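You operate a simulated robot arm through the tools that you are given. There is no shell and no other tool. Be economical: measure what you need, move in short steps, check, and stop when the job is done.

Carry out the task below with a simulated two-armed robot. There is one attempt and no reset: what you move stays moved.

JOB
Set the chilli mill to the big dot and ready the tray.
Fine: hold the mill while you turn its knob; mill and blue napkin go on the tray; cover the salt tub where it stands. Set down upright: what you pick out, blue napkin.

It is judged by the outcome, as a careful person would: the job done as asked, and still so three seconds after it is handed in. It fails if anything else is knocked over, pushed out of place, dropped, spilled or broken. Lids that push on must go on centred and level and be pressed home; caps that screw on are set level and turned clockwise until they are tight. Flat cloth is picked up by pressing the open fingertips on it (5 to 10 N) and closing them slowly along it; thin cloth reads only 2 to 8 mm in the jaws.

ROBOT AND FRAMES
Two 7-joint arms with two-finger parallel grippers on one trunk, on a base that drives. Base frame: it is fixed to the floor where the robot stands at the start and does not move with it; the origin is under the middle of the robot, x ahead of it, y to its left, z up. Readings come in mm, rad, newtons and seconds.
The left shoulder is at the start at [60, 144, 926], the right one opposite. With the tool pointing down near the work surface each hand reaches from about 320 to 740 mm from the robot's upright axis, wherever it stands, measured 20 degrees to its own side. Places, roughly: chilli mill knob [700, 200, 900]; green napkin [1500, 250, 750]; inside of the brown tray [700, 400, 800]; pepper mill knob [500, 200, 900]. Payload 1.57 kg a hand.
The tool frame of a hand sits at the grasp point between the pads (the TCP): z along the fingers, y along the line on which they close. The tips reach 30 mm beyond it. Largest opening 110 mm; finger width 24, thickness 12; the body of the gripper, 48 by 112 mm, starts 78 mm behind the TCP.
Orientation is that of the tool frame in the base frame, as a unit quaternion [x, y, z, w]. With the fingers straight down and closing along the base's y, the tool's x points along the base's -x, its y along +y and its z along -z.

CONTROLS
- The arms move only by the tool drive_tool. It takes "left_plan", "right_plan" or both (then of equal length, played together; a hand with none holds still); each is one flat list of numbers, 7 for each row, row after row: the finger opening in mm, from 0 to 110, then the shift along the base's x, y, z in units of 100 mm (1.0 is 100 mm), then the turn, a rotation vector about the base's x, y, z in units of 180 degrees (1.0 is 180 degrees). In form: [claw, dx, dy, dz, rx, ry, rz, claw, dx, dy, dz, rx, ry, rz, ...]. A call has 1 to 20 rows; each row is the pose to reach, as a shift and turn from the pose commanded when the call began. A call with a number of a shift or a turn outside -1 to 1 is refused whole. Each row takes 0.2 s and may step no farther than 50 mm and 0.15 rad from the row before; otherwise, or with a gripper value out of range, the whole call is refused. A pose out of reach is approached as far as the arm can. The call stops where the force on the tool passes 40 N (or 10 N more than at its start, if that is more) or the arm is blocked; 0.2 s more then pass. Each finger travels about 45 mm/s and halts on what it meets, pressing with about 29 N; the grip force reading is that of the motor and also rises with nothing between the fingers. The clock runs only during rows and for 0.2 s after the last one: add rows that repeat a pose to give the fingers time. The reply holds the time, the measured pose of the TCP, the force on the tool along the base axes, the opening and the grip force, in the units named above and with some noise, with the torque about the TCP (base axes, N m) and any sound that the robot's microphone picked up, and new pictures: "views" is both (left out), scene, wrist or none (wrist: the cameras of the hands that moved).
- Cameras (640 x 400 px; columns grow to the right, rows downward): "scene" is now at [44.9, 32.8, 1552.9]; the picture's right is [0.41, -0.91, 0.00], its down [-0.64, -0.29, -0.71] and it looks along [0.65, 0.29, -0.70] (base axes); focal length 284 px, centre (320, 200). "left" rides on the left gripper at [70, -16, -141] in its tool frame; the picture's right is [0.23, 0.97, 0.00], its down [-0.86, 0.20, -0.48] and it looks along [-0.47, 0.11, 0.88] (tool axes); focal length 222 px, centre (320, 200). "right" rides on the right gripper at [70, 16, -141] in its tool frame; the picture's right is [-0.23, 0.97, 0.00], its down [-0.86, -0.20, -0.48] and it looks along [-0.47, -0.11, 0.88] (tool axes); focal length 222 px, centre (320, 200). There is no depth. A picture from a camera that has moved, and an enlarged one, comes with that camera's place and axes in the base frame and with its lens. The place of the scene camera against the robot may be out by one fixed shift of up to 18 mm in any direction.
- slide_trunk(by): slides the trunk up (or, below 0, down) by that many mm; the arms and the scene camera ride with it, the base frame stays. It gives what a move gives, with no picture.
- roll_base(legs): drives the robot by 1 to 6 legs, each [ahead, left, turn to the left] in mm, mm and rad, along the robot's own axes; the way and the turn of a leg run together, so that a leg with both is an arc; at most 1500 mm and 3.142 rad a leg. The arms and the cameras ride along, it lands a little off, and it stops where it bumps. It gives what a move gives, and a new picture of the scene camera.
- aim_head(pan, tilt): turns the head with the scene camera to pan (to the left, within 1.501 rad either way) and tilt (down, from -0.506 to 1.204), counted from straight ahead of the robot. It gives what a move gives, and a new picture of the scene camera.
- close_up(camera, box): a new picture of the part [left, top, right, bottom] of that camera's present view, enlarged. The clock stands still meanwhile.
- finish_job(): hands the job in; it is judged then, once.

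Go step by step. Nothing tells you exact positions but the pictures and the camera data: compare them with the known pose of the tool, close in by small moves and look again before you grip or let go. The budget is 120 turns and 260 pictures, counting those below and the enlarged ones. Unless the task says otherwise, let go and move clear before handing in, and close with one line.

The tools are called after "Call:" as name(argument=value, ...) on one line, values as JSON. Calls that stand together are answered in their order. drive_tool: Moves the arms, as the interface text tells. Its arguments: {"type":"object","properties":{"left_plan":{"type":"array","items":{"type":"number"}},"right_plan":{"type":"array","items":{"type":"number"}},"views":{"type":"string","enum":["both","scene","wrist","none"]}},"required":[]} The other tools are called the same way: slide_trunk (by) slides the trunk up or down; roll_base (legs) drives the base; aim_head (pan, tilt) turns the head that bears the scene camera; close_up (camera, box) takes an enlarged picture of a part of a camera's view; finish_job () hands the job in.

At the start:

```text
time: 0.0
left_tool_pos: [440.4, 356.5, 1000.7]
left_tcp_rot: [0.001, 1.0, 0.0, 0.002]
left_force: [0.2, -0.3, -0.3]
left_torque: [0.01, 0.01, 0.0]
left_gripper_width: 110.2
left_gripper_force: 0.0
right_tool_pos: [494.6, -64.9, 998.3]
right_tcp_rot: [0.0, 1.0, 0.0, -0.001]
right_force: [-1.1, 1.0, -0.5]
right_torque: [0.01, -0.01, -0.01]
right_gripper_width: 110.2
right_gripper_force: 0.0
trunk travel left (down, up): [-525.0, 65.0]
robot x, y, heading: [2.6, -2.5, -0.004]
head pan, tilt: [0.424, 0.775]
```

scene: 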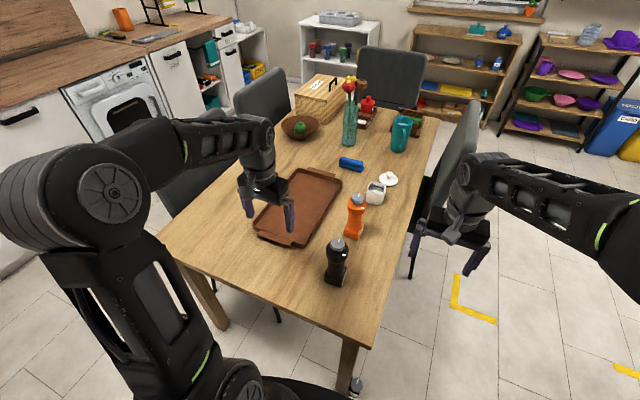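
right: 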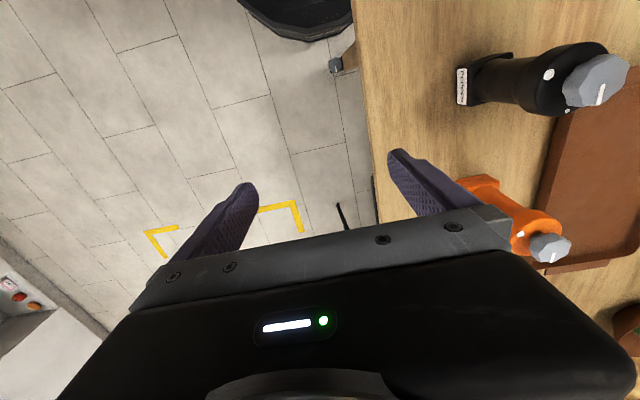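
left: 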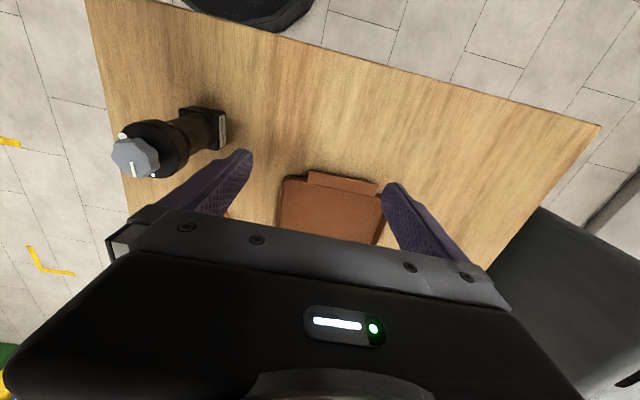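

I see the table with a brown tray, an orange mill and a black mill, a white tub, a white lid and a blue roll. I'll enlarge these before moving anything.

Call:
close_up(camera="scene", box=[300, 140, 420, 215])

Call:
close_up(camera="scene", box=[310, 185, 390, 290])

Call:
close_up(camera="scene", box=[270, 60, 430, 160])

Call:
close_up(camera="right", box=[440, 20, 640, 280])

```text
5.33 times, centred on (360, 178) of scene
camera zoom: at [44.9, 32.8, 1552.9], right [0.41, -0.91, 0.0], down [-0.64, -0.29, -0.71], along [0.65, 0.29, -0.7], focal length 1515 px, centre (107, 320)
```

zoom: 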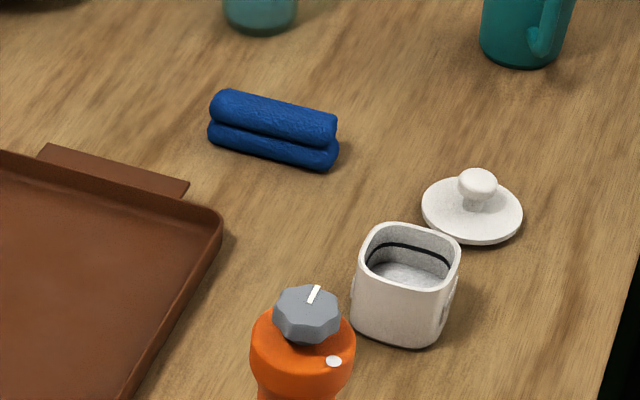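

```text
3.81 times, centred on (350, 238) of scene
camera zoom: at [44.9, 32.8, 1552.9], right [0.41, -0.91, 0.0], down [-0.64, -0.29, -0.71], along [0.65, 0.29, -0.7], focal length 1082 px, centre (206, 57)
```

zoom: 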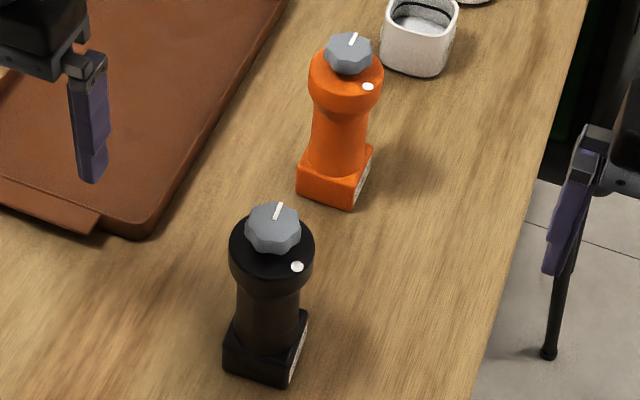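

```text
4.00 times, centred on (350, 110) of scene
camera zoom: at [44.9, 32.8, 1552.9], right [0.41, -0.91, 0.0], down [-0.64, -0.29, -0.71], along [0.65, 0.29, -0.7], focal length 1136 px, centre (200, 560)
```

zoom: 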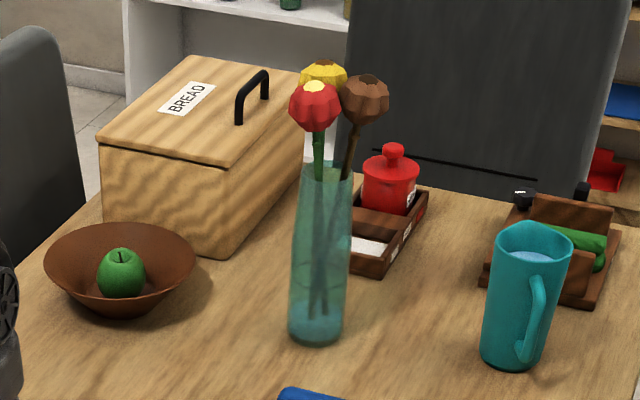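

```text
1.54 times, centred on (540, 150) of right
camera zoom: at [425.1, -47.4, 1141.4], right [0.23, 0.97, 0.0], down [0.86, -0.2, 0.48], along [0.47, -0.11, -0.88], focal length 342 px, centre (-18, 277)
```

zoom: 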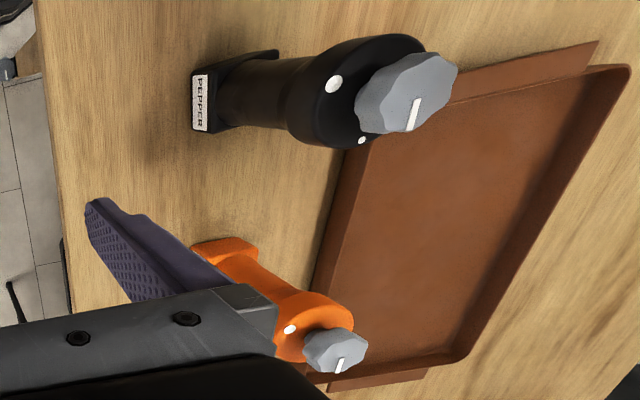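

The orange mill stands at about (670,185), the white tub at about (863,159), the lid at about (1012,145) and the blue napkin at about (1024,321). The right side of the table looks like the best place to work from, so I check that floor first.

Call:
aim_head(pan=-0.6, tilt=0.75)

Call:
aim_head(pan=0.0, tilt=0.6)

```text
time: 1.3
left_tool_pos: [441.7, 356.5, 1000.2]
left_tcp_rot: [0.0, 1.0, 0.001, 0.002]
left_force: [0.5, 0.0, -0.2]
left_torque: [-0.01, 0.01, -0.01]
left_gripper_width: 110.1
left_gripper_force: 0.0
right_tool_pos: [493.7, -63.8, 1000.3]
right_tcp_rot: [0.001, 1.0, 0.0, 0.001]
right_force: [0.0, 0.2, -0.5]
right_torque: [-0.02, 0.0, -0.01]
right_gripper_width: 110.0
right_gripper_force: 0.1
trunk travel left (down, up): [-525.0, 65.0]
robot x, y, heading: [1.4, 1.5, 0.002]
head pan, tilt: [-0.6, 0.75]
camera scene: at [38.8, -47.6, 1555.0], right [-0.56, -0.83, 0.0], down [-0.56, 0.38, -0.73], along [0.6, -0.41, -0.68], focal length 284 px, centre (320, 200)
```

scene: 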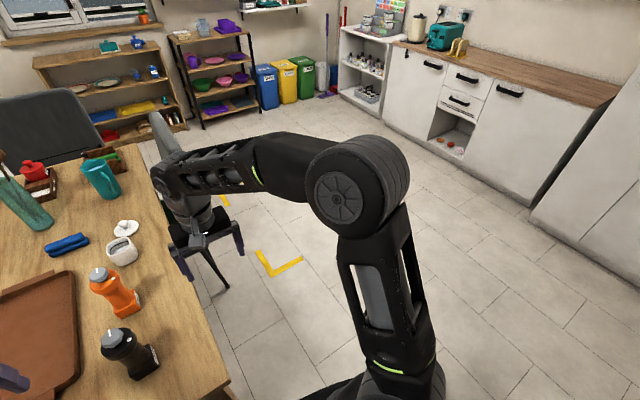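

```text
time: 2.3
left_tool_pos: [441.2, 356.5, 999.6]
left_tcp_rot: [0.0, 1.0, 0.0, 0.001]
left_force: [-0.5, 0.2, 0.4]
left_torque: [-0.02, 0.03, 0.02]
left_gripper_width: 110.0
left_gripper_force: 0.2
right_tool_pos: [494.3, -63.2, 999.2]
right_tcp_rot: [0.0, 1.0, 0.0, 0.0]
right_force: [0.0, -0.3, -0.6]
right_torque: [0.0, -0.01, -0.01]
right_gripper_width: 110.1
right_gripper_force: 0.1
trunk travel left (down, up): [-525.0, 65.0]
robot x, y, heading: [-0.8, -0.7, 0.002]
head pan, tilt: [0.0, 0.6]
camera scene: at [58.7, -0.9, 1567.9], right [0.0, -1.0, 0.0], down [-0.57, 0.0, -0.82], along [0.82, 0.0, -0.57], focal length 284 px, centre (320, 200)
```

scene: 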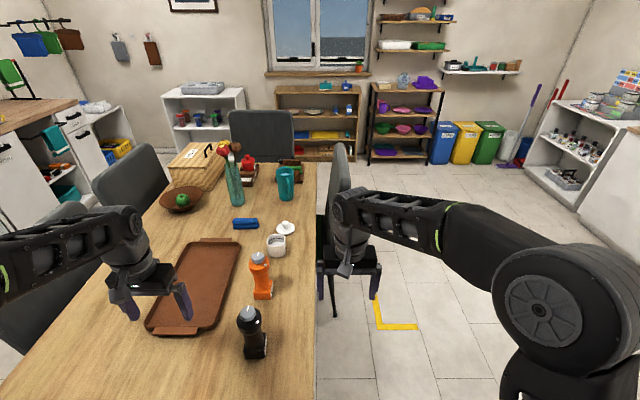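

The floor right of the table is clear up to the chair at x≈1100. I drive right, turn left 90°, then strafe along the table side.

Call:
roll_base(legs=[[0, -650, 0], [0, 0, 1.571], [0, -740, 0]])

```text
time: 13.4
left_tool_pos: [367.1, -211.9, 1000.1]
left_tcp_rot: [0.714, -0.7, -0.002, -0.001]
left_force: [0.2, -0.5, 0.0]
left_torque: [-0.03, -0.01, 0.0]
left_gripper_width: 110.1
left_gripper_force: 0.1
right_tool_pos: [786.5, -147.6, 999.1]
right_tcp_rot: [0.715, -0.699, 0.0, -0.001]
right_force: [0.2, -0.4, 0.8]
right_torque: [-0.01, 0.01, -0.03]
right_gripper_width: 109.9
right_gripper_force: 0.2
trunk travel left (down, up): [-525.0, 65.0]
robot x, y, heading: [732.2, -646.8, 1.588]
head pan, tilt: [0.0, 0.6]
camera scene: at [731.9, -586.4, 1567.9], right [1.0, 0.02, 0.0], down [0.01, -0.56, -0.83], along [-0.02, 0.82, -0.56], focal length 284 px, centre (320, 200)
```

scene: 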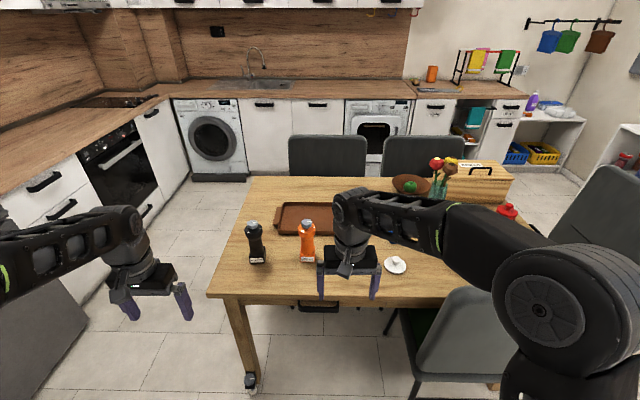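

The robot faces the table from the right side, with the chair ahead on its right. I drive ahead in steps.

Call:
roll_base(legs=[[200, 20, -0.015]])

Call:
aim_head(pan=-0.2, tilt=0.9)

```text
time: 15.0
left_tool_pos: [350.7, -5.9, 999.9]
left_tcp_rot: [0.709, -0.705, -0.001, -0.001]
left_force: [0.1, -0.9, -0.6]
left_torque: [-0.04, 0.03, 0.02]
left_gripper_width: 109.9
left_gripper_force: 0.0
right_tool_pos: [770.3, 49.9, 999.7]
right_tcp_rot: [0.709, -0.706, -0.001, 0.001]
right_force: [0.3, 0.6, 0.8]
right_torque: [-0.05, 0.0, 0.01]
right_gripper_width: 110.1
right_gripper_force: 0.2
trunk travel left (down, up): [-525.0, 65.0]
robot x, y, heading: [708.1, -443.0, 1.573]
head pan, tilt: [0.0, 0.6]
camera scene: at [708.8, -386.2, 1567.8], right [1.0, 0.01, 0.0], down [0.0, -0.57, -0.82], along [0.0, 0.82, -0.57], focal length 284 px, centre (320, 200)
```

scene: 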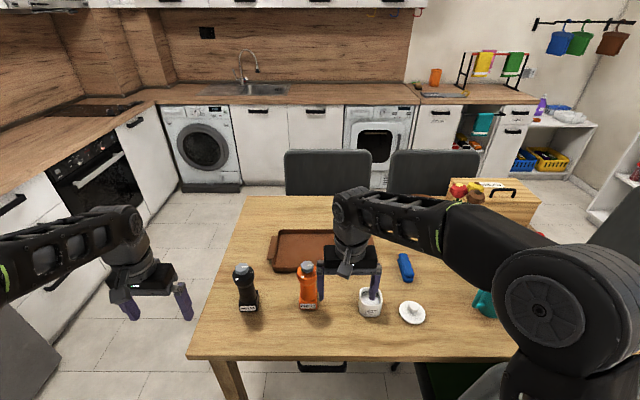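

```text
time: 15.8
left_tool_pos: [351.5, -7.2, 999.5]
left_tcp_rot: [0.709, -0.705, -0.001, -0.001]
left_force: [-0.5, 0.2, -0.7]
left_torque: [0.0, -0.01, -0.05]
left_gripper_width: 109.9
left_gripper_force: 0.1
right_tool_pos: [769.8, 49.7, 998.9]
right_tcp_rot: [0.709, -0.705, 0.0, 0.0]
right_force: [-0.5, 0.2, 0.1]
right_torque: [0.0, 0.0, 0.01]
right_gripper_width: 109.9
right_gripper_force: 0.1
trunk travel left (down, up): [-525.0, 65.0]
robot x, y, heading: [712.1, -445.7, 1.574]
head pan, tilt: [-0.201, 0.901]
camera scene: at [724.1, -401.8, 1543.2], right [0.98, -0.19, 0.0], down [-0.15, -0.77, -0.62], along [0.12, 0.61, -0.78], focal length 284 px, centre (320, 200)
```

scene: 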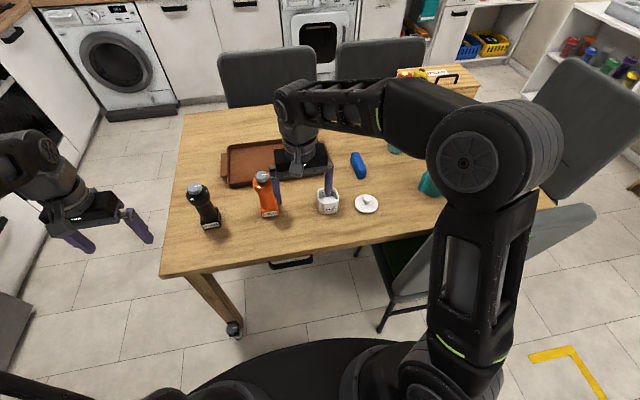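

The round base has room ahead and right, and the elbow is well above the chair. I drive 110 ahead and 45 right.

Call:
roll_base(legs=[[110, -45, 0]])

Call:
aim_head(pan=0.0, tilt=0.95)

```text
time: 17.0
left_tool_pos: [394.6, 104.4, 999.4]
left_tcp_rot: [0.709, -0.705, 0.0, -0.001]
left_force: [-0.9, 0.8, -0.6]
left_torque: [-0.01, 0.01, 0.01]
left_gripper_width: 110.0
left_gripper_force: 0.1
right_tool_pos: [813.9, 161.4, 1000.1]
right_tcp_rot: [0.709, -0.705, 0.0, 0.001]
right_force: [-0.6, 0.9, -0.1]
right_torque: [-0.04, 0.0, 0.01]
right_gripper_width: 110.2
right_gripper_force: 0.1
trunk travel left (down, up): [-525.0, 65.0]
robot x, y, heading: [752.3, -335.0, 1.576]
head pan, tilt: [-0.201, 0.901]
camera scene: at [768.5, -289.8, 1543.0], right [0.98, -0.19, 0.0], down [-0.15, -0.77, -0.62], along [0.12, 0.61, -0.78], focal length 284 px, centre (320, 200)
```

scene: 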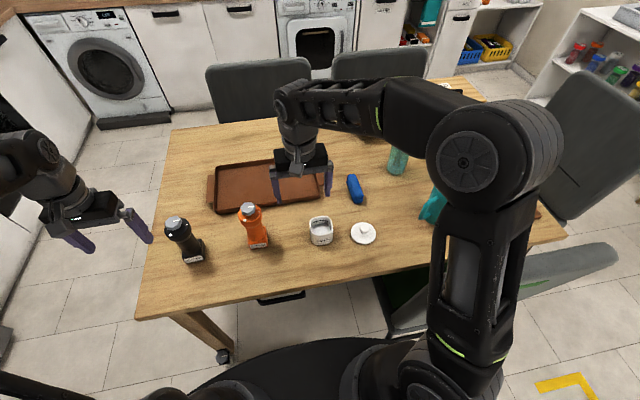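

```text
time: 17.7
left_tool_pos: [393.4, 103.4, 999.4]
left_tcp_rot: [0.709, -0.705, -0.001, -0.001]
left_force: [-0.2, 0.0, 0.3]
left_torque: [-0.03, 0.0, 0.01]
left_gripper_width: 110.0
left_gripper_force: 0.2
right_tool_pos: [814.2, 159.2, 1000.0]
right_tcp_rot: [0.709, -0.705, 0.0, 0.001]
right_force: [0.3, -1.0, -0.9]
right_torque: [0.0, 0.0, -0.01]
right_gripper_width: 110.2
right_gripper_force: 0.1
trunk travel left (down, up): [-525.0, 65.0]
robot x, y, heading: [752.3, -332.7, 1.578]
head pan, tilt: [0.0, 0.949]
camera scene: at [752.9, -293.0, 1539.5], right [1.0, 0.01, 0.0], down [0.0, -0.81, -0.58], along [0.0, 0.58, -0.81], focal length 284 px, centre (320, 200)
```

scene: 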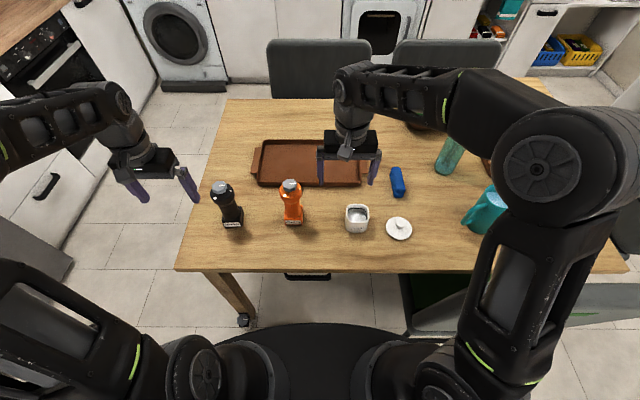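

Call:
close_up(camera="scene", box=[270, 170, 430, 270])

Call:
close_up(camera="scene", box=[264, 168, 328, 232])

Call:
close_up(camera="right", box=[0, 0, 640, 400])

```text
4.00 times, centred on (350, 220) of scene
camera zoom: at [752.9, -293.0, 1539.5], right [1.0, 0.01, 0.0], down [0.0, -0.81, -0.58], along [0.0, 0.58, -0.81], focal length 1136 px, centre (200, 120)
```

zoom: 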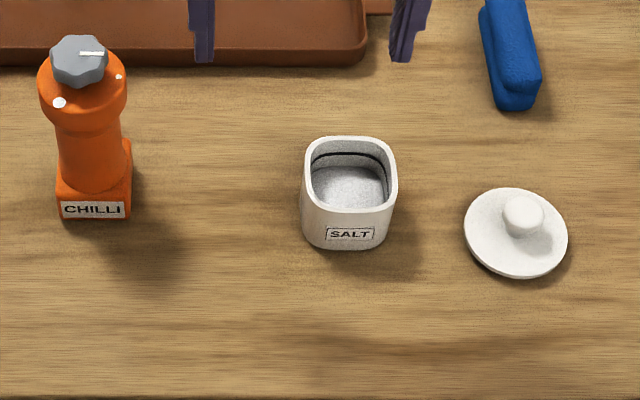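

```text
6.25 times, centred on (296, 200) of scene
camera zoom: at [752.9, -293.0, 1539.5], right [1.0, 0.01, 0.0], down [0.0, -0.81, -0.58], along [0.0, 0.58, -0.81], focal length 1775 px, centre (470, 200)
```

zoom: 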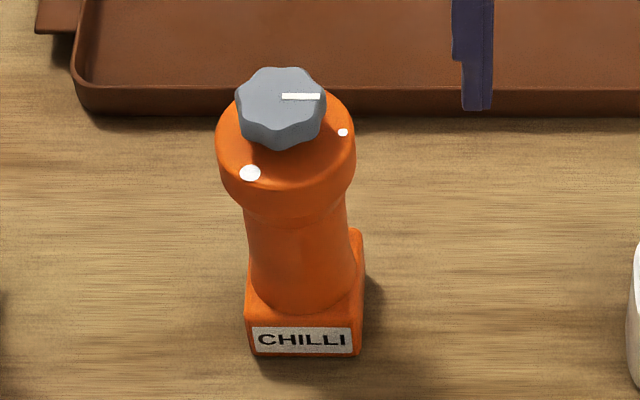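

```text
1.00 times, centred on (320, 200) of right
camera zoom: at [798.8, 90.3, 1141.3], right [-0.98, 0.22, 0.0], down [0.19, 0.86, 0.48], along [0.11, 0.47, -0.88], focal length 222 px, centre (320, 200)
```

zoom: 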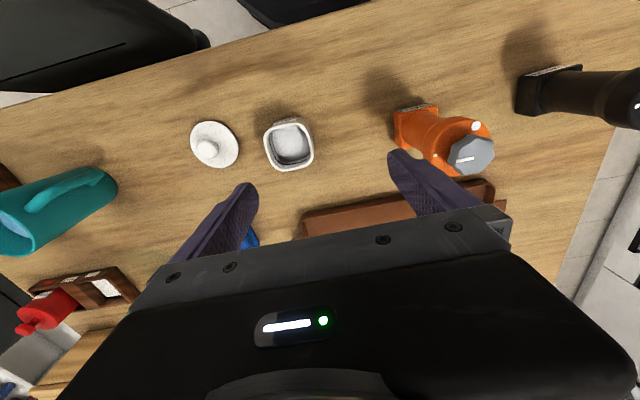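

The picture shows the label SALT on the white tub and CHILLI on the orange mill. The big dot is at the mill's front, a small dot at its right, and the pointer now aims to +x. I start with the lid and move the right hand over it to measure.

Call:
drive_tool(right_plan=[110, 0.45, 0, -0.2, 0, 0, 0, 110, 0.9, 0, -0.4, 0, 0, 0, 110, 1.0, 0, -0.7, 0, 0, 0, 110, 1.0, 0, -0.7, 0, 0, 0], views="none")

Call:
drive_tool(right_plan=[110, 0.45, 0, -0.2, 0, 0, 0, 110, 0.87, -0.03, -0.3, 0, 0, 0, 110, 0.87, -0.03, -0.3, 0, 0, 0])

```text
time: 18.7
left_tool_pos: [394.0, 102.9, 999.8]
left_tcp_rot: [0.709, -0.705, -0.001, 0.0]
left_force: [0.2, -0.5, -0.2]
left_torque: [-0.02, -0.01, -0.01]
left_gripper_width: 109.8
left_gripper_force: 0.1
right_tool_pos: [913.1, 158.4, 928.0]
right_tcp_rot: [0.709, -0.705, 0.0, 0.001]
right_force: [0.0, -0.7, -0.4]
right_torque: [0.05, 0.0, 0.0]
right_gripper_width: 110.0
right_gripper_force: 0.0
trunk travel left (down, up): [-525.0, 65.0]
robot x, y, heading: [753.2, -334.0, 1.581]
head pan, tilt: [0.0, 0.949]
```

```text
time: 19.5
left_tool_pos: [394.1, 103.6, 1000.0]
left_tcp_rot: [0.71, -0.705, -0.001, -0.002]
left_force: [0.0, -0.4, 0.4]
left_torque: [0.0, -0.01, -0.02]
left_gripper_width: 110.1
left_gripper_force: 0.0
right_tool_pos: [998.5, 153.7, 900.0]
right_tcp_rot: [0.71, -0.705, 0.001, 0.0]
right_force: [0.3, -0.8, 0.2]
right_torque: [0.02, 0.02, -0.01]
right_gripper_width: 109.8
right_gripper_force: 0.1
trunk travel left (down, up): [-525.0, 65.0]
robot x, y, heading: [753.2, -337.5, 1.578]
head pan, tilt: [0.0, 0.949]
camera scene: at [752.6, -292.9, 1539.5], right [1.0, 0.01, 0.0], down [0.01, -0.81, -0.58], along [0.0, 0.58, -0.81], focal length 284 px, centre (320, 200)
camera right: at [982.9, 85.4, 1041.2], right [-0.98, 0.22, 0.0], down [0.19, 0.86, 0.48], along [0.11, 0.47, -0.88], focal length 222 px, centre (320, 200)
```

scene: 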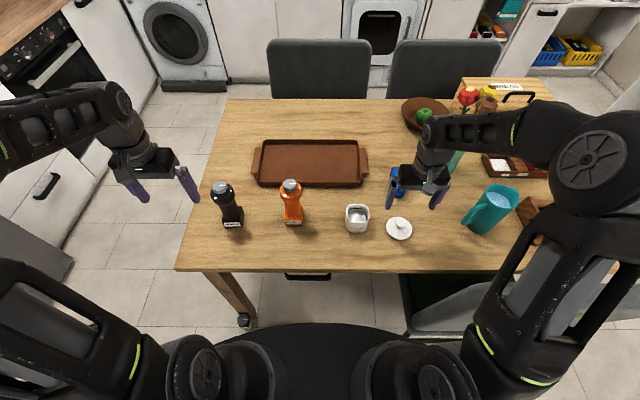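
right: 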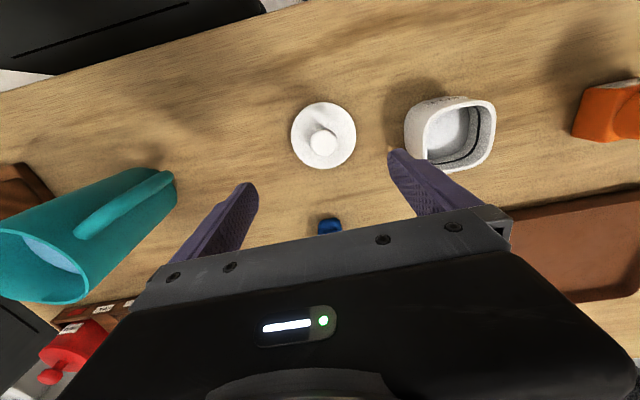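

The wrist camera puts the lid knob at about (994,145) and the tub centre at about (860,164), so the scene camera reads some (+6,+11) too far. I lower over the lid and look again.

Call:
drive_tool(right_plan=[110, -0.04, -0.09, -0.25, 0, 0, 0, 110, -0.04, -0.09, -0.5, 0, 0, 0, 110, -0.04, -0.09, -0.6, 0, 0, 0, 110, -0.04, -0.09, -0.6, 0, 0, 0], views="wrist")

Call:
close_up(camera="scene", box=[340, 190, 440, 252])

```text
time: 20.5
left_tool_pos: [393.2, 103.0, 998.7]
left_tcp_rot: [0.71, -0.704, -0.001, -0.002]
left_force: [0.4, 0.5, 0.5]
left_torque: [0.01, 0.01, 0.03]
left_gripper_width: 109.9
left_gripper_force: 0.2
right_tool_pos: [995.5, 145.7, 840.9]
right_tcp_rot: [0.71, -0.704, 0.0, 0.0]
right_force: [-0.4, 0.9, -0.4]
right_torque: [-0.01, 0.08, 0.0]
right_gripper_width: 110.4
right_gripper_force: 0.2
trunk travel left (down, up): [-525.0, 65.0]
robot x, y, heading: [754.7, -330.3, 1.578]
head pan, tilt: [0.0, 0.949]
camera right: at [981.3, 76.7, 981.4], right [-0.98, 0.22, 0.0], down [0.19, 0.86, 0.48], along [0.11, 0.47, -0.88], focal length 222 px, centre (320, 200)
```

right: 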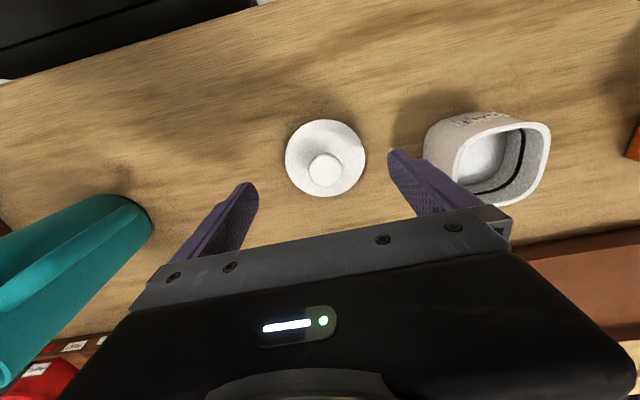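

```text
6.40 times, centred on (390, 221) of scene
camera zoom: at [752.9, -293.0, 1539.5], right [1.0, 0.01, 0.0], down [0.01, -0.81, -0.58], along [0.0, 0.58, -0.81], focal length 1818 px, centre (-128, 66)
```

zoom: 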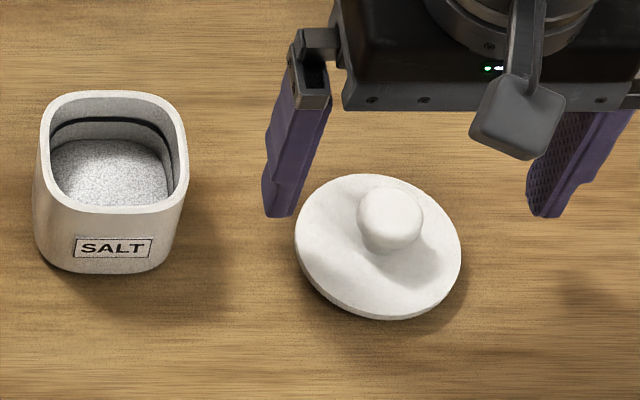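

I look closely at the lid's outline, since the tub's opening is square.

Call:
close_up(camera="right", box=[270, 100, 380, 210])

Call:
close_up(camera="right", box=[400, 90, 570, 220])

```text
3.64 times, centred on (325, 155) of right
camera zoom: at [981.3, 76.7, 981.4], right [-0.98, 0.22, 0.0], down [0.19, 0.86, 0.48], along [0.11, 0.47, -0.88], focal length 808 px, centre (302, 364)
```

zoom: 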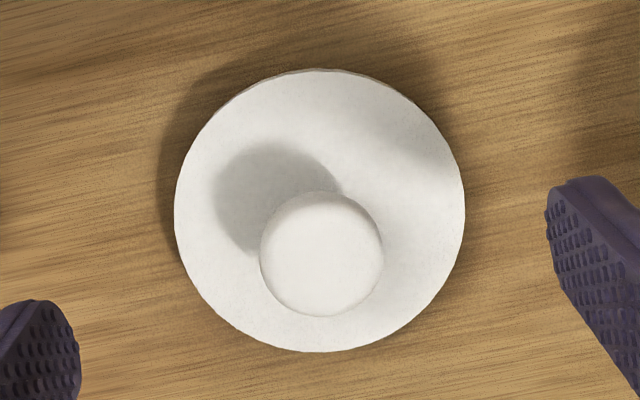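

```text
3.08 times, centred on (485, 155) of right
camera zoom: at [981.3, 76.7, 981.4], right [-0.98, 0.22, 0.0], down [0.19, 0.86, 0.48], along [0.11, 0.47, -0.88], focal length 684 px, centre (-188, 338)
```

zoom: 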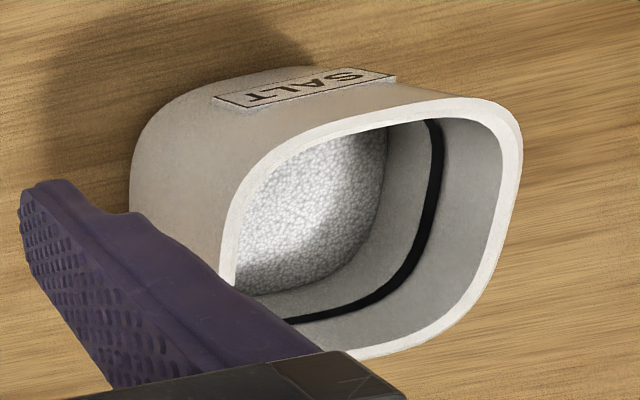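

The lid is round and level, its knob 30 mm wide with its top at about z=800 and the disc at about 769. I lower to TCP z≈805 and close on the knob.

Call:
drive_tool(right_plan=[70, -0.02, -0.01, -0.18, 0, 0, 0, 60, -0.02, -0.01, -0.36, 0, 0, 0, 50, -0.02, -0.01, -0.36, 0, 0, 0, 38, -0.02, -0.01, -0.36, 0, 0, 0, 38, -0.02, -0.01, -0.36, 0, 0, 0, 38, -0.02, -0.01, -0.36, 0, 0, 0, 38, -0.02, -0.01, -0.36, 0, 0, 0, 38, -0.02, -0.01, -0.36, 0, 0, 0, 38, -0.02, -0.01, -0.36, 0, 0, 0], views="wrist")

Call:
close_up(camera="scene", box=[340, 190, 440, 252])

```text
time: 22.5
left_tool_pos: [393.7, 102.9, 999.8]
left_tcp_rot: [0.709, -0.705, -0.001, -0.001]
left_force: [0.0, -0.4, -0.3]
left_torque: [-0.04, 0.02, 0.02]
left_gripper_width: 109.9
left_gripper_force: 0.0
right_tool_pos: [992.6, 145.2, 804.2]
right_tcp_rot: [0.71, -0.704, -0.001, -0.001]
right_force: [3.3, 2.1, 13.7]
right_torque: [0.08, 0.3, -0.05]
right_gripper_width: 53.9
right_gripper_force: 29.5
trunk travel left (down, up): [-525.0, 65.0]
robot x, y, heading: [752.6, -333.9, 1.581]
head pan, tilt: [0.0, 0.949]
camera right: at [978.7, 76.2, 945.9], right [-0.98, 0.22, 0.0], down [0.19, 0.86, 0.48], along [0.11, 0.47, -0.88], focal length 222 px, centre (320, 200)
```

right: 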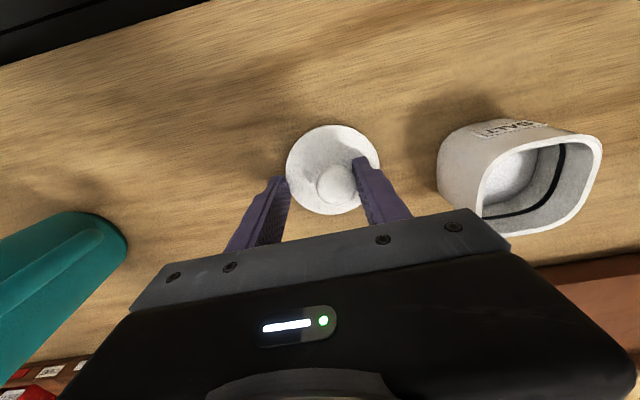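

```text
6.40 times, centred on (390, 221) of scene
camera zoom: at [752.7, -293.8, 1539.6], right [1.0, 0.01, 0.0], down [0.01, -0.81, -0.58], along [0.0, 0.58, -0.81], focal length 1818 px, centre (-128, 66)
```

zoom: 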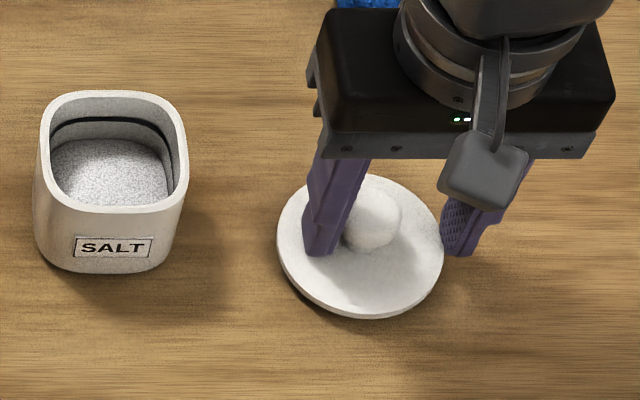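

The fingertips went too low: the right one caught the disc's rim and nudged the lid to about (983,142). I open, raise and look.

Call:
drive_tool(right_plan=[80, 0, 0, 0, 0, 0, 0, 85, 0, 0, 0, 0, 0, 0, 85, -0.09, -0.03, 0.25, 0, 0, 0, 85, -0.09, -0.03, 0.25, 0, 0, 0], views="wrist")

Call:
close_up(camera="right", box=[270, 100, 380, 210])

Call:
close_up(camera="scene", box=[340, 190, 440, 252])

```text
time: 23.5
left_tool_pos: [394.0, 103.2, 1000.2]
left_tcp_rot: [0.71, -0.704, -0.001, -0.002]
left_force: [-1.1, -0.1, -0.6]
left_torque: [0.01, -0.01, 0.0]
left_gripper_width: 110.1
left_gripper_force: 0.1
right_tool_pos: [985.7, 140.9, 827.8]
right_tcp_rot: [0.709, -0.705, 0.001, 0.0]
right_force: [-0.1, -0.9, 0.3]
right_torque: [0.01, 0.01, 0.0]
right_gripper_width: 85.1
right_gripper_force: 0.1
trunk travel left (down, up): [-525.0, 65.0]
robot x, y, heading: [752.7, -334.1, 1.577]
head pan, tilt: [0.0, 0.949]
camera right: at [970.0, 72.0, 970.2], right [-0.98, 0.22, 0.0], down [0.19, 0.86, 0.48], along [0.11, 0.47, -0.88], focal length 222 px, centre (320, 200)
```

right: 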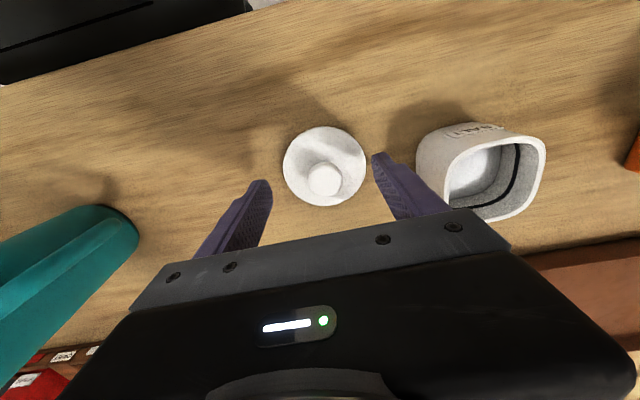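

```text
3.64 times, centred on (325, 155) of right
camera zoom: at [970.0, 72.0, 970.2], right [-0.98, 0.22, 0.0], down [0.19, 0.86, 0.48], along [0.11, 0.47, -0.88], focal length 808 px, centre (302, 364)
```

zoom: 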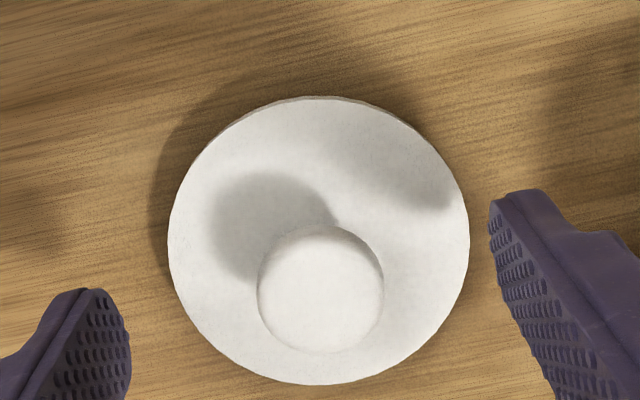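

```text
6.40 times, centred on (390, 221) of scene
camera zoom: at [753.0, -292.7, 1539.4], right [1.0, 0.01, 0.0], down [0.01, -0.81, -0.58], along [0.0, 0.58, -0.81], focal length 1818 px, centre (-128, 66)
```

zoom: 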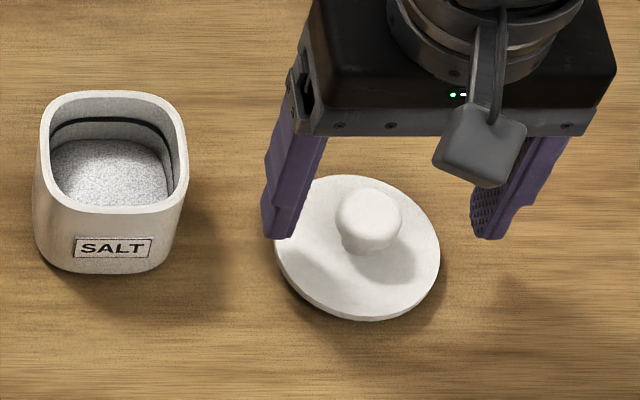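

Disc top is at about z=774 and the knob top at 805, with the axis at about (982.5,142.5). I lower only to z≈812 and close.

Call:
drive_tool(right_plan=[60, -0.02, 0.01, -0.16, 0, 0, 0, 50, -0.02, 0.01, -0.16, 0, 0, 0, 40, -0.02, 0.01, -0.16, 0, 0, 0, 24, -0.02, 0.01, -0.16, 0, 0, 0, 24, -0.02, 0.01, -0.16, 0, 0, 0, 24, -0.02, 0.01, -0.16, 0, 0, 0, 24, -0.02, 0.01, -0.16, 0, 0, 0, 24, -0.02, 0.01, -0.16, 0, 0, 0], views="wrist")

Call:
close_up(camera="scene", box=[340, 190, 440, 252])

```text
time: 25.3
left_tool_pos: [393.4, 103.7, 1000.2]
left_tcp_rot: [0.709, -0.705, -0.001, -0.001]
left_force: [-0.4, 0.8, 0.9]
left_torque: [0.0, 0.01, -0.01]
left_gripper_width: 110.0
left_gripper_force: 0.1
right_tool_pos: [985.0, 143.0, 812.4]
right_tcp_rot: [0.709, -0.705, 0.0, 0.0]
right_force: [-0.6, -0.6, -0.4]
right_torque: [0.0, -0.01, 0.01]
right_gripper_width: 28.1
right_gripper_force: 29.1
trunk travel left (down, up): [-525.0, 65.0]
robot x, y, heading: [753.4, -332.4, 1.579]
head pan, tilt: [0.0, 0.949]
camera right: at [969.5, 73.9, 953.8], right [-0.98, 0.22, 0.0], down [0.19, 0.86, 0.48], along [0.11, 0.47, -0.88], focal length 222 px, centre (320, 200)
```

right: 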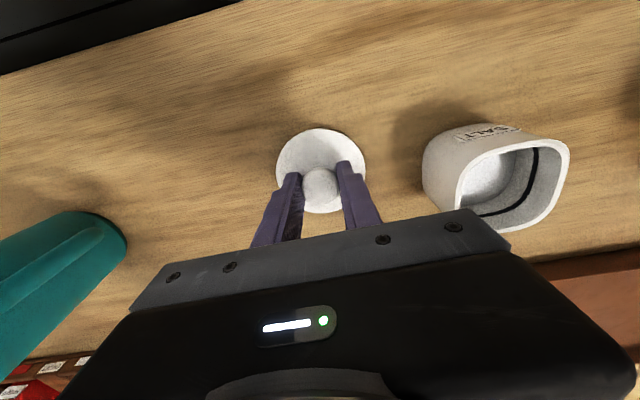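

```text
6.40 times, centred on (390, 221) of scene
camera zoom: at [752.9, -292.9, 1539.5], right [1.0, 0.01, 0.0], down [0.01, -0.81, -0.58], along [0.0, 0.58, -0.81], focal length 1818 px, centre (-128, 66)
```

zoom: 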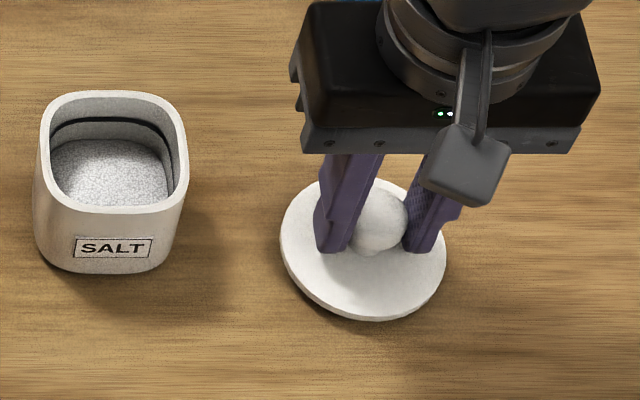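

The knob is held at 28 mm. I lift the lid and hold it aside and behind so that the wrist camera sees the whole rim of the tub.

Call:
drive_tool(right_plan=[24, 0, 0, 0.4, 0, 0, 0, 24, 0, 0.2, 0.8, 0, 0, 0, 24, -0.4, 0.5, 0.9, 0, 0, 0, 24, -0.8, 0.7, 0.9, 0, 0, 0, 24, -0.8, 0.7, 0.9, 0, 0, 0, 24, -0.8, 0.7, 0.9, 0, 0, 0], views="wrist")

Call:
close_up(camera="right", box=[260, 50, 500, 200])

Call:
close_up(camera="scene", box=[340, 160, 440, 252])

```text
refused: row 3 steps farther than a row can; nothing moved
```

```text
2.67 times, centred on (380, 125) of right
camera zoom: at [969.5, 73.9, 953.8], right [-0.98, 0.22, 0.0], down [0.19, 0.86, 0.48], along [0.11, 0.47, -0.88], focal length 592 px, centre (160, 400)
```

zoom: 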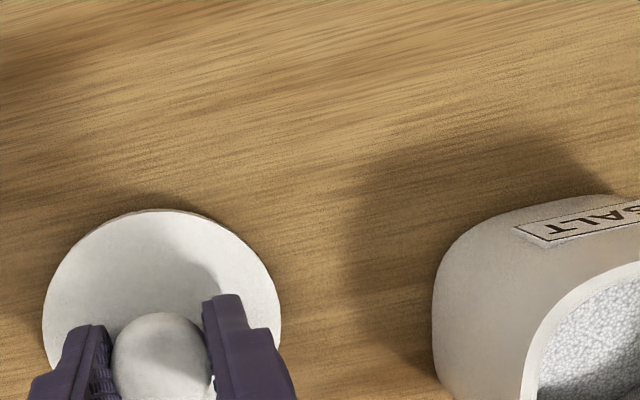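

```text
4.35 times, centred on (390, 206) of scene
camera zoom: at [752.9, -292.9, 1539.5], right [1.0, 0.01, 0.0], down [0.01, -0.81, -0.58], along [0.0, 0.58, -0.81], focal length 1235 px, centre (16, 174)
```

zoom: 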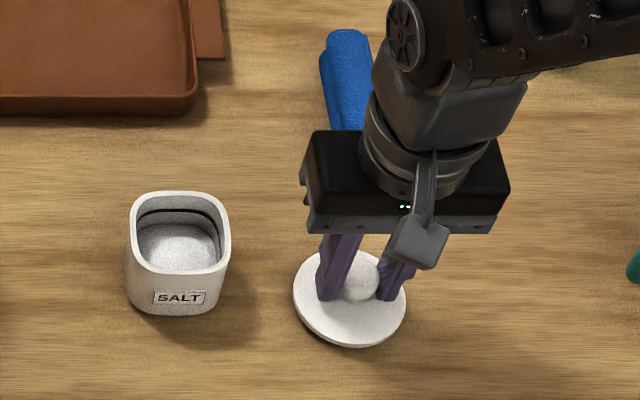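

A row stepped too far and nothing moved; I repeat it with smaller steps.

Call:
drive_tool(right_plan=[24, 0, 0, 0.4, 0, 0, 0, 24, 0, 0.2, 0.8, 0, 0, 0, 24, -0.35, 0.5, 0.9, 0, 0, 0, 24, -0.8, 0.7, 0.9, 0, 0, 0, 24, -0.8, 0.7, 0.9, 0, 0, 0, 24, -0.8, 0.7, 0.9, 0, 0, 0], views="none")

Call:
close_up(camera="right", box=[220, 20, 540, 220])

Call:
close_up(camera="scene", box=[320, 150, 440, 250])

```text
time: 26.7
left_tool_pos: [394.5, 104.0, 999.4]
left_tcp_rot: [0.71, -0.705, -0.001, -0.001]
left_force: [0.3, 0.0, 0.8]
left_torque: [-0.01, 0.02, 0.02]
left_gripper_width: 110.0
left_gripper_force: 0.1
right_tool_pos: [902.6, 211.6, 902.4]
right_tcp_rot: [0.709, -0.705, 0.0, 0.0]
right_force: [-0.2, -0.1, -0.6]
right_torque: [-0.02, -0.02, -0.03]
right_gripper_width: 28.3
right_gripper_force: 28.9
trunk travel left (down, up): [-525.0, 65.0]
robot x, y, heading: [757.8, -331.9, 1.578]
head pan, tilt: [0.0, 0.949]
```

```text
2.00 times, centred on (380, 120) of right
camera zoom: at [887.6, 142.0, 1044.2], right [-0.98, 0.22, 0.0], down [0.19, 0.86, 0.48], along [0.11, 0.47, -0.88], focal length 444 px, centre (200, 360)
```

zoom: 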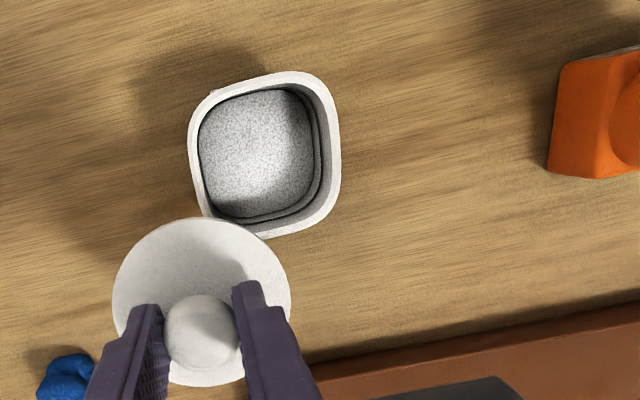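

```text
4.00 times, centred on (380, 200) of scene
camera zoom: at [752.6, -292.9, 1539.5], right [1.0, 0.01, 0.0], down [0.01, -0.81, -0.58], along [0.0, 0.58, -0.81], focal length 1136 px, centre (80, 200)
```

zoom: 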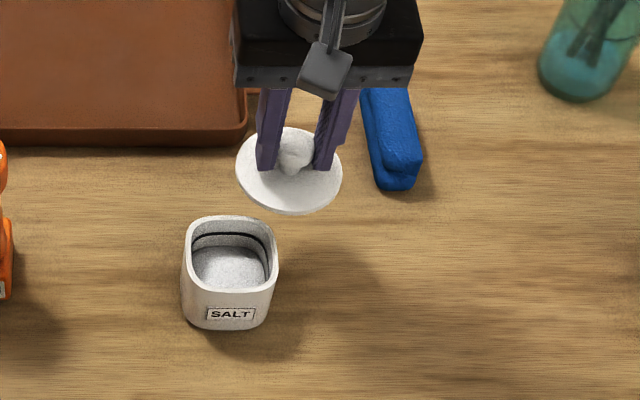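

The wrist view gives a tub centre of about (862,163.5), and the same reading of the held lid checks out to 1 mm. I move over it and lower to just above.

Call:
drive_tool(right_plan=[24, -0.2, -0.24, 0, 0, 0, 0, 24, -0.41, -0.475, 0, 0, 0, 0, 24, -0.41, -0.475, -0.2, 0, 0, 0, 24, -0.41, -0.475, -0.2, 0, 0, 0, 24, -0.41, -0.475, -0.2, 0, 0, 0], views="none")

Call:
close_up(camera="right", box=[240, 90, 400, 210])

Call:
close_up(camera="scene", box=[320, 180, 400, 240])

```text
time: 27.9
left_tool_pos: [394.5, 104.4, 1000.0]
left_tcp_rot: [0.71, -0.705, -0.002, -0.001]
left_force: [-0.1, -0.3, 0.0]
left_torque: [-0.01, 0.03, 0.02]
left_gripper_width: 110.1
left_gripper_force: 0.1
right_tool_pos: [863.0, 166.4, 883.7]
right_tcp_rot: [0.708, -0.706, -0.001, 0.001]
right_force: [-0.5, 0.2, -0.2]
right_torque: [0.02, -0.02, -0.02]
right_gripper_width: 28.6
right_gripper_force: 29.3
trunk travel left (down, up): [-525.0, 65.0]
robot x, y, heading: [753.1, -334.0, 1.577]
head pan, tilt: [0.0, 0.949]
```

```text
3.33 times, centred on (320, 150) of right
camera zoom: at [847.6, 97.3, 1024.6], right [-0.98, 0.22, 0.0], down [0.19, 0.86, 0.48], along [0.11, 0.47, -0.88], focal length 740 px, centre (320, 367)
```

zoom: 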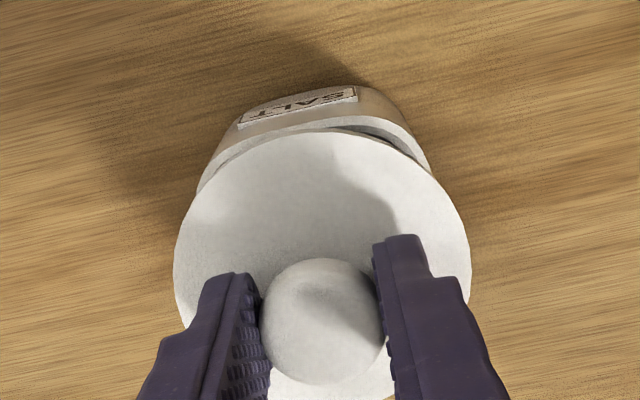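

```text
6.67 times, centred on (360, 210) of scene
camera zoom: at [752.8, -292.8, 1539.5], right [1.0, 0.01, 0.0], down [0.01, -0.81, -0.58], along [0.0, 0.58, -0.81], focal length 1894 px, centre (53, 133)
```

zoom: 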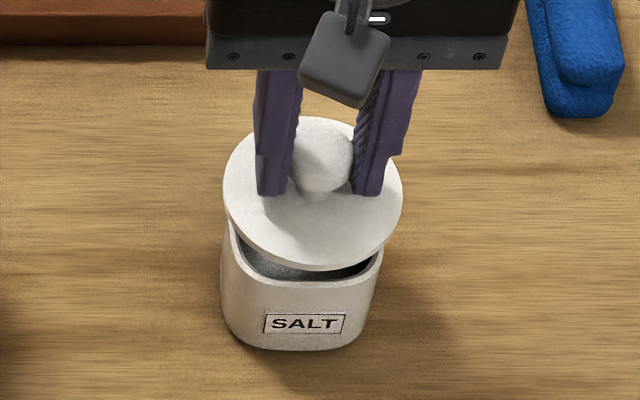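

Lid and tub look centred within about a millimetre. I lower straight down gently and feel for contact.

Call:
drive_tool(right_plan=[24, 0, 0, -0.06, 0, 0, 0, 24, 0, 0, -0.1, 0, 0, 0, 24, 0, 0, -0.13, 0, 0, 0, 24, 0, 0, -0.15, 0, 0, 0], views="none")

Call:
close_up(camera="scene", box=[320, 180, 400, 240])

```text
time: 28.9
left_tool_pos: [393.5, 104.4, 999.6]
left_tcp_rot: [0.71, -0.704, -0.001, -0.001]
left_force: [-0.4, 0.6, -0.4]
left_torque: [-0.02, 0.01, -0.02]
left_gripper_width: 109.9
left_gripper_force: 0.1
right_tool_pos: [862.6, 165.8, 868.2]
right_tcp_rot: [0.709, -0.705, 0.0, -0.001]
right_force: [0.9, -1.0, 2.6]
right_torque: [0.02, 0.0, -0.02]
right_gripper_width: 28.3
right_gripper_force: 29.3
trunk travel left (down, up): [-525.0, 65.0]
robot x, y, heading: [755.0, -333.2, 1.576]
head pan, tilt: [0.0, 0.949]
```

```text
6.67 times, centred on (360, 210) of scene
camera zoom: at [752.7, -293.3, 1539.5], right [1.0, 0.01, 0.0], down [0.01, -0.81, -0.58], along [0.0, 0.58, -0.81], focal length 1894 px, centre (53, 133)
```

zoom: 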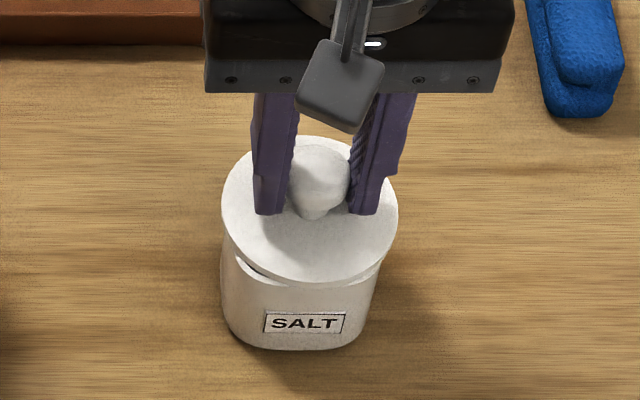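

Light contact at z=868, as expected for the plug entering. I press on in small steps.

Call:
drive_tool(right_plan=[24, 0, 0, -0.02, 0, 0, 0, 24, 0, 0, -0.04, 0, 0, 0, 24, 0, 0, -0.06, 0, 0, 0, 24, 0, 0, -0.08, 0, 0, 0, 24, 0, 0, -0.1, 0, 0, 0], views="none")

Call:
close_up(camera="scene", box=[320, 180, 400, 240])

```text
time: 30.1
left_tool_pos: [393.9, 102.7, 1001.1]
left_tcp_rot: [0.71, -0.705, 0.0, -0.001]
left_force: [0.3, 0.0, 1.1]
left_torque: [0.03, 0.0, 0.0]
left_gripper_width: 110.1
left_gripper_force: 0.1
right_tool_pos: [862.9, 165.9, 859.4]
right_tcp_rot: [0.709, -0.705, -0.001, -0.001]
right_force: [5.0, 1.6, 22.9]
right_torque: [0.12, -0.11, -0.02]
right_gripper_width: 28.5
right_gripper_force: 29.5
trunk travel left (down, up): [-525.0, 65.0]
robot x, y, heading: [753.8, -335.3, 1.575]
head pan, tilt: [0.0, 0.949]
```

```text
6.67 times, centred on (360, 210) of scene
camera zoom: at [753.0, -294.7, 1539.6], right [1.0, 0.01, 0.0], down [0.01, -0.81, -0.58], along [0.0, 0.58, -0.81], focal length 1894 px, centre (53, 133)
```

zoom: 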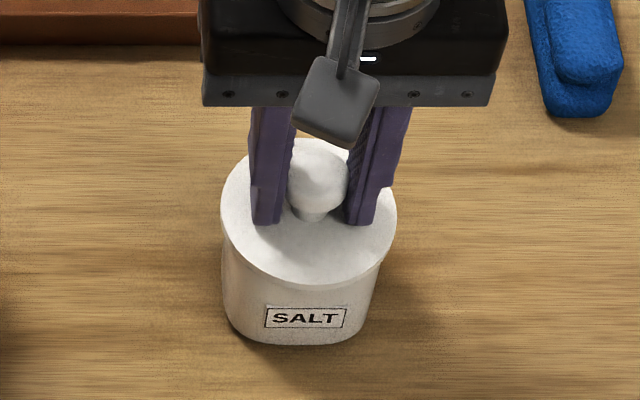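

Force is 23 N at z=859 with the disc close to the rim. I press a bit further to make sure it's home.

Call:
drive_tool(right_plan=[24, 0, 0, -0.02, 0, 0, 0, 24, 0, 0, -0.04, 0, 0, 0, 24, 0, 0, -0.06, 0, 0, 0, 24, 0, 0, -0.08, 0, 0, 0], views="none")

Call:
close_up(camera="scene", box=[320, 180, 400, 240])

```text
time: 30.6
left_tool_pos: [394.3, 102.5, 1000.0]
left_tcp_rot: [0.71, -0.705, -0.001, -0.002]
left_force: [-0.6, -0.2, 0.0]
left_torque: [0.0, -0.02, 0.01]
left_gripper_width: 109.9
left_gripper_force: 0.0
right_tool_pos: [864.2, 167.9, 858.6]
right_tcp_rot: [0.709, -0.705, -0.003, -0.001]
right_force: [3.4, -7.2, 19.2]
right_torque: [-0.5, -0.12, -0.01]
right_gripper_width: 28.4
right_gripper_force: 29.4
trunk travel left (down, up): [-525.0, 65.0]
robot x, y, heading: [751.0, -339.9, 1.57]
head pan, tilt: [0.0, 0.949]
stopped in row 2 (right hand): the force on the tool passed its limit (the readings are from after the stop); the commanded pose is now the measured one
```

```text
6.67 times, centred on (360, 210) of scene
camera zoom: at [752.9, -295.2, 1539.4], right [1.0, 0.01, 0.0], down [0.0, -0.81, -0.58], along [0.0, 0.58, -0.81], focal length 1894 px, centre (53, 133)
```

zoom: 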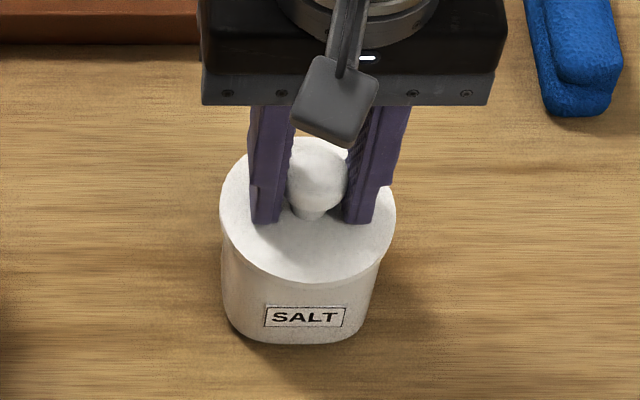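

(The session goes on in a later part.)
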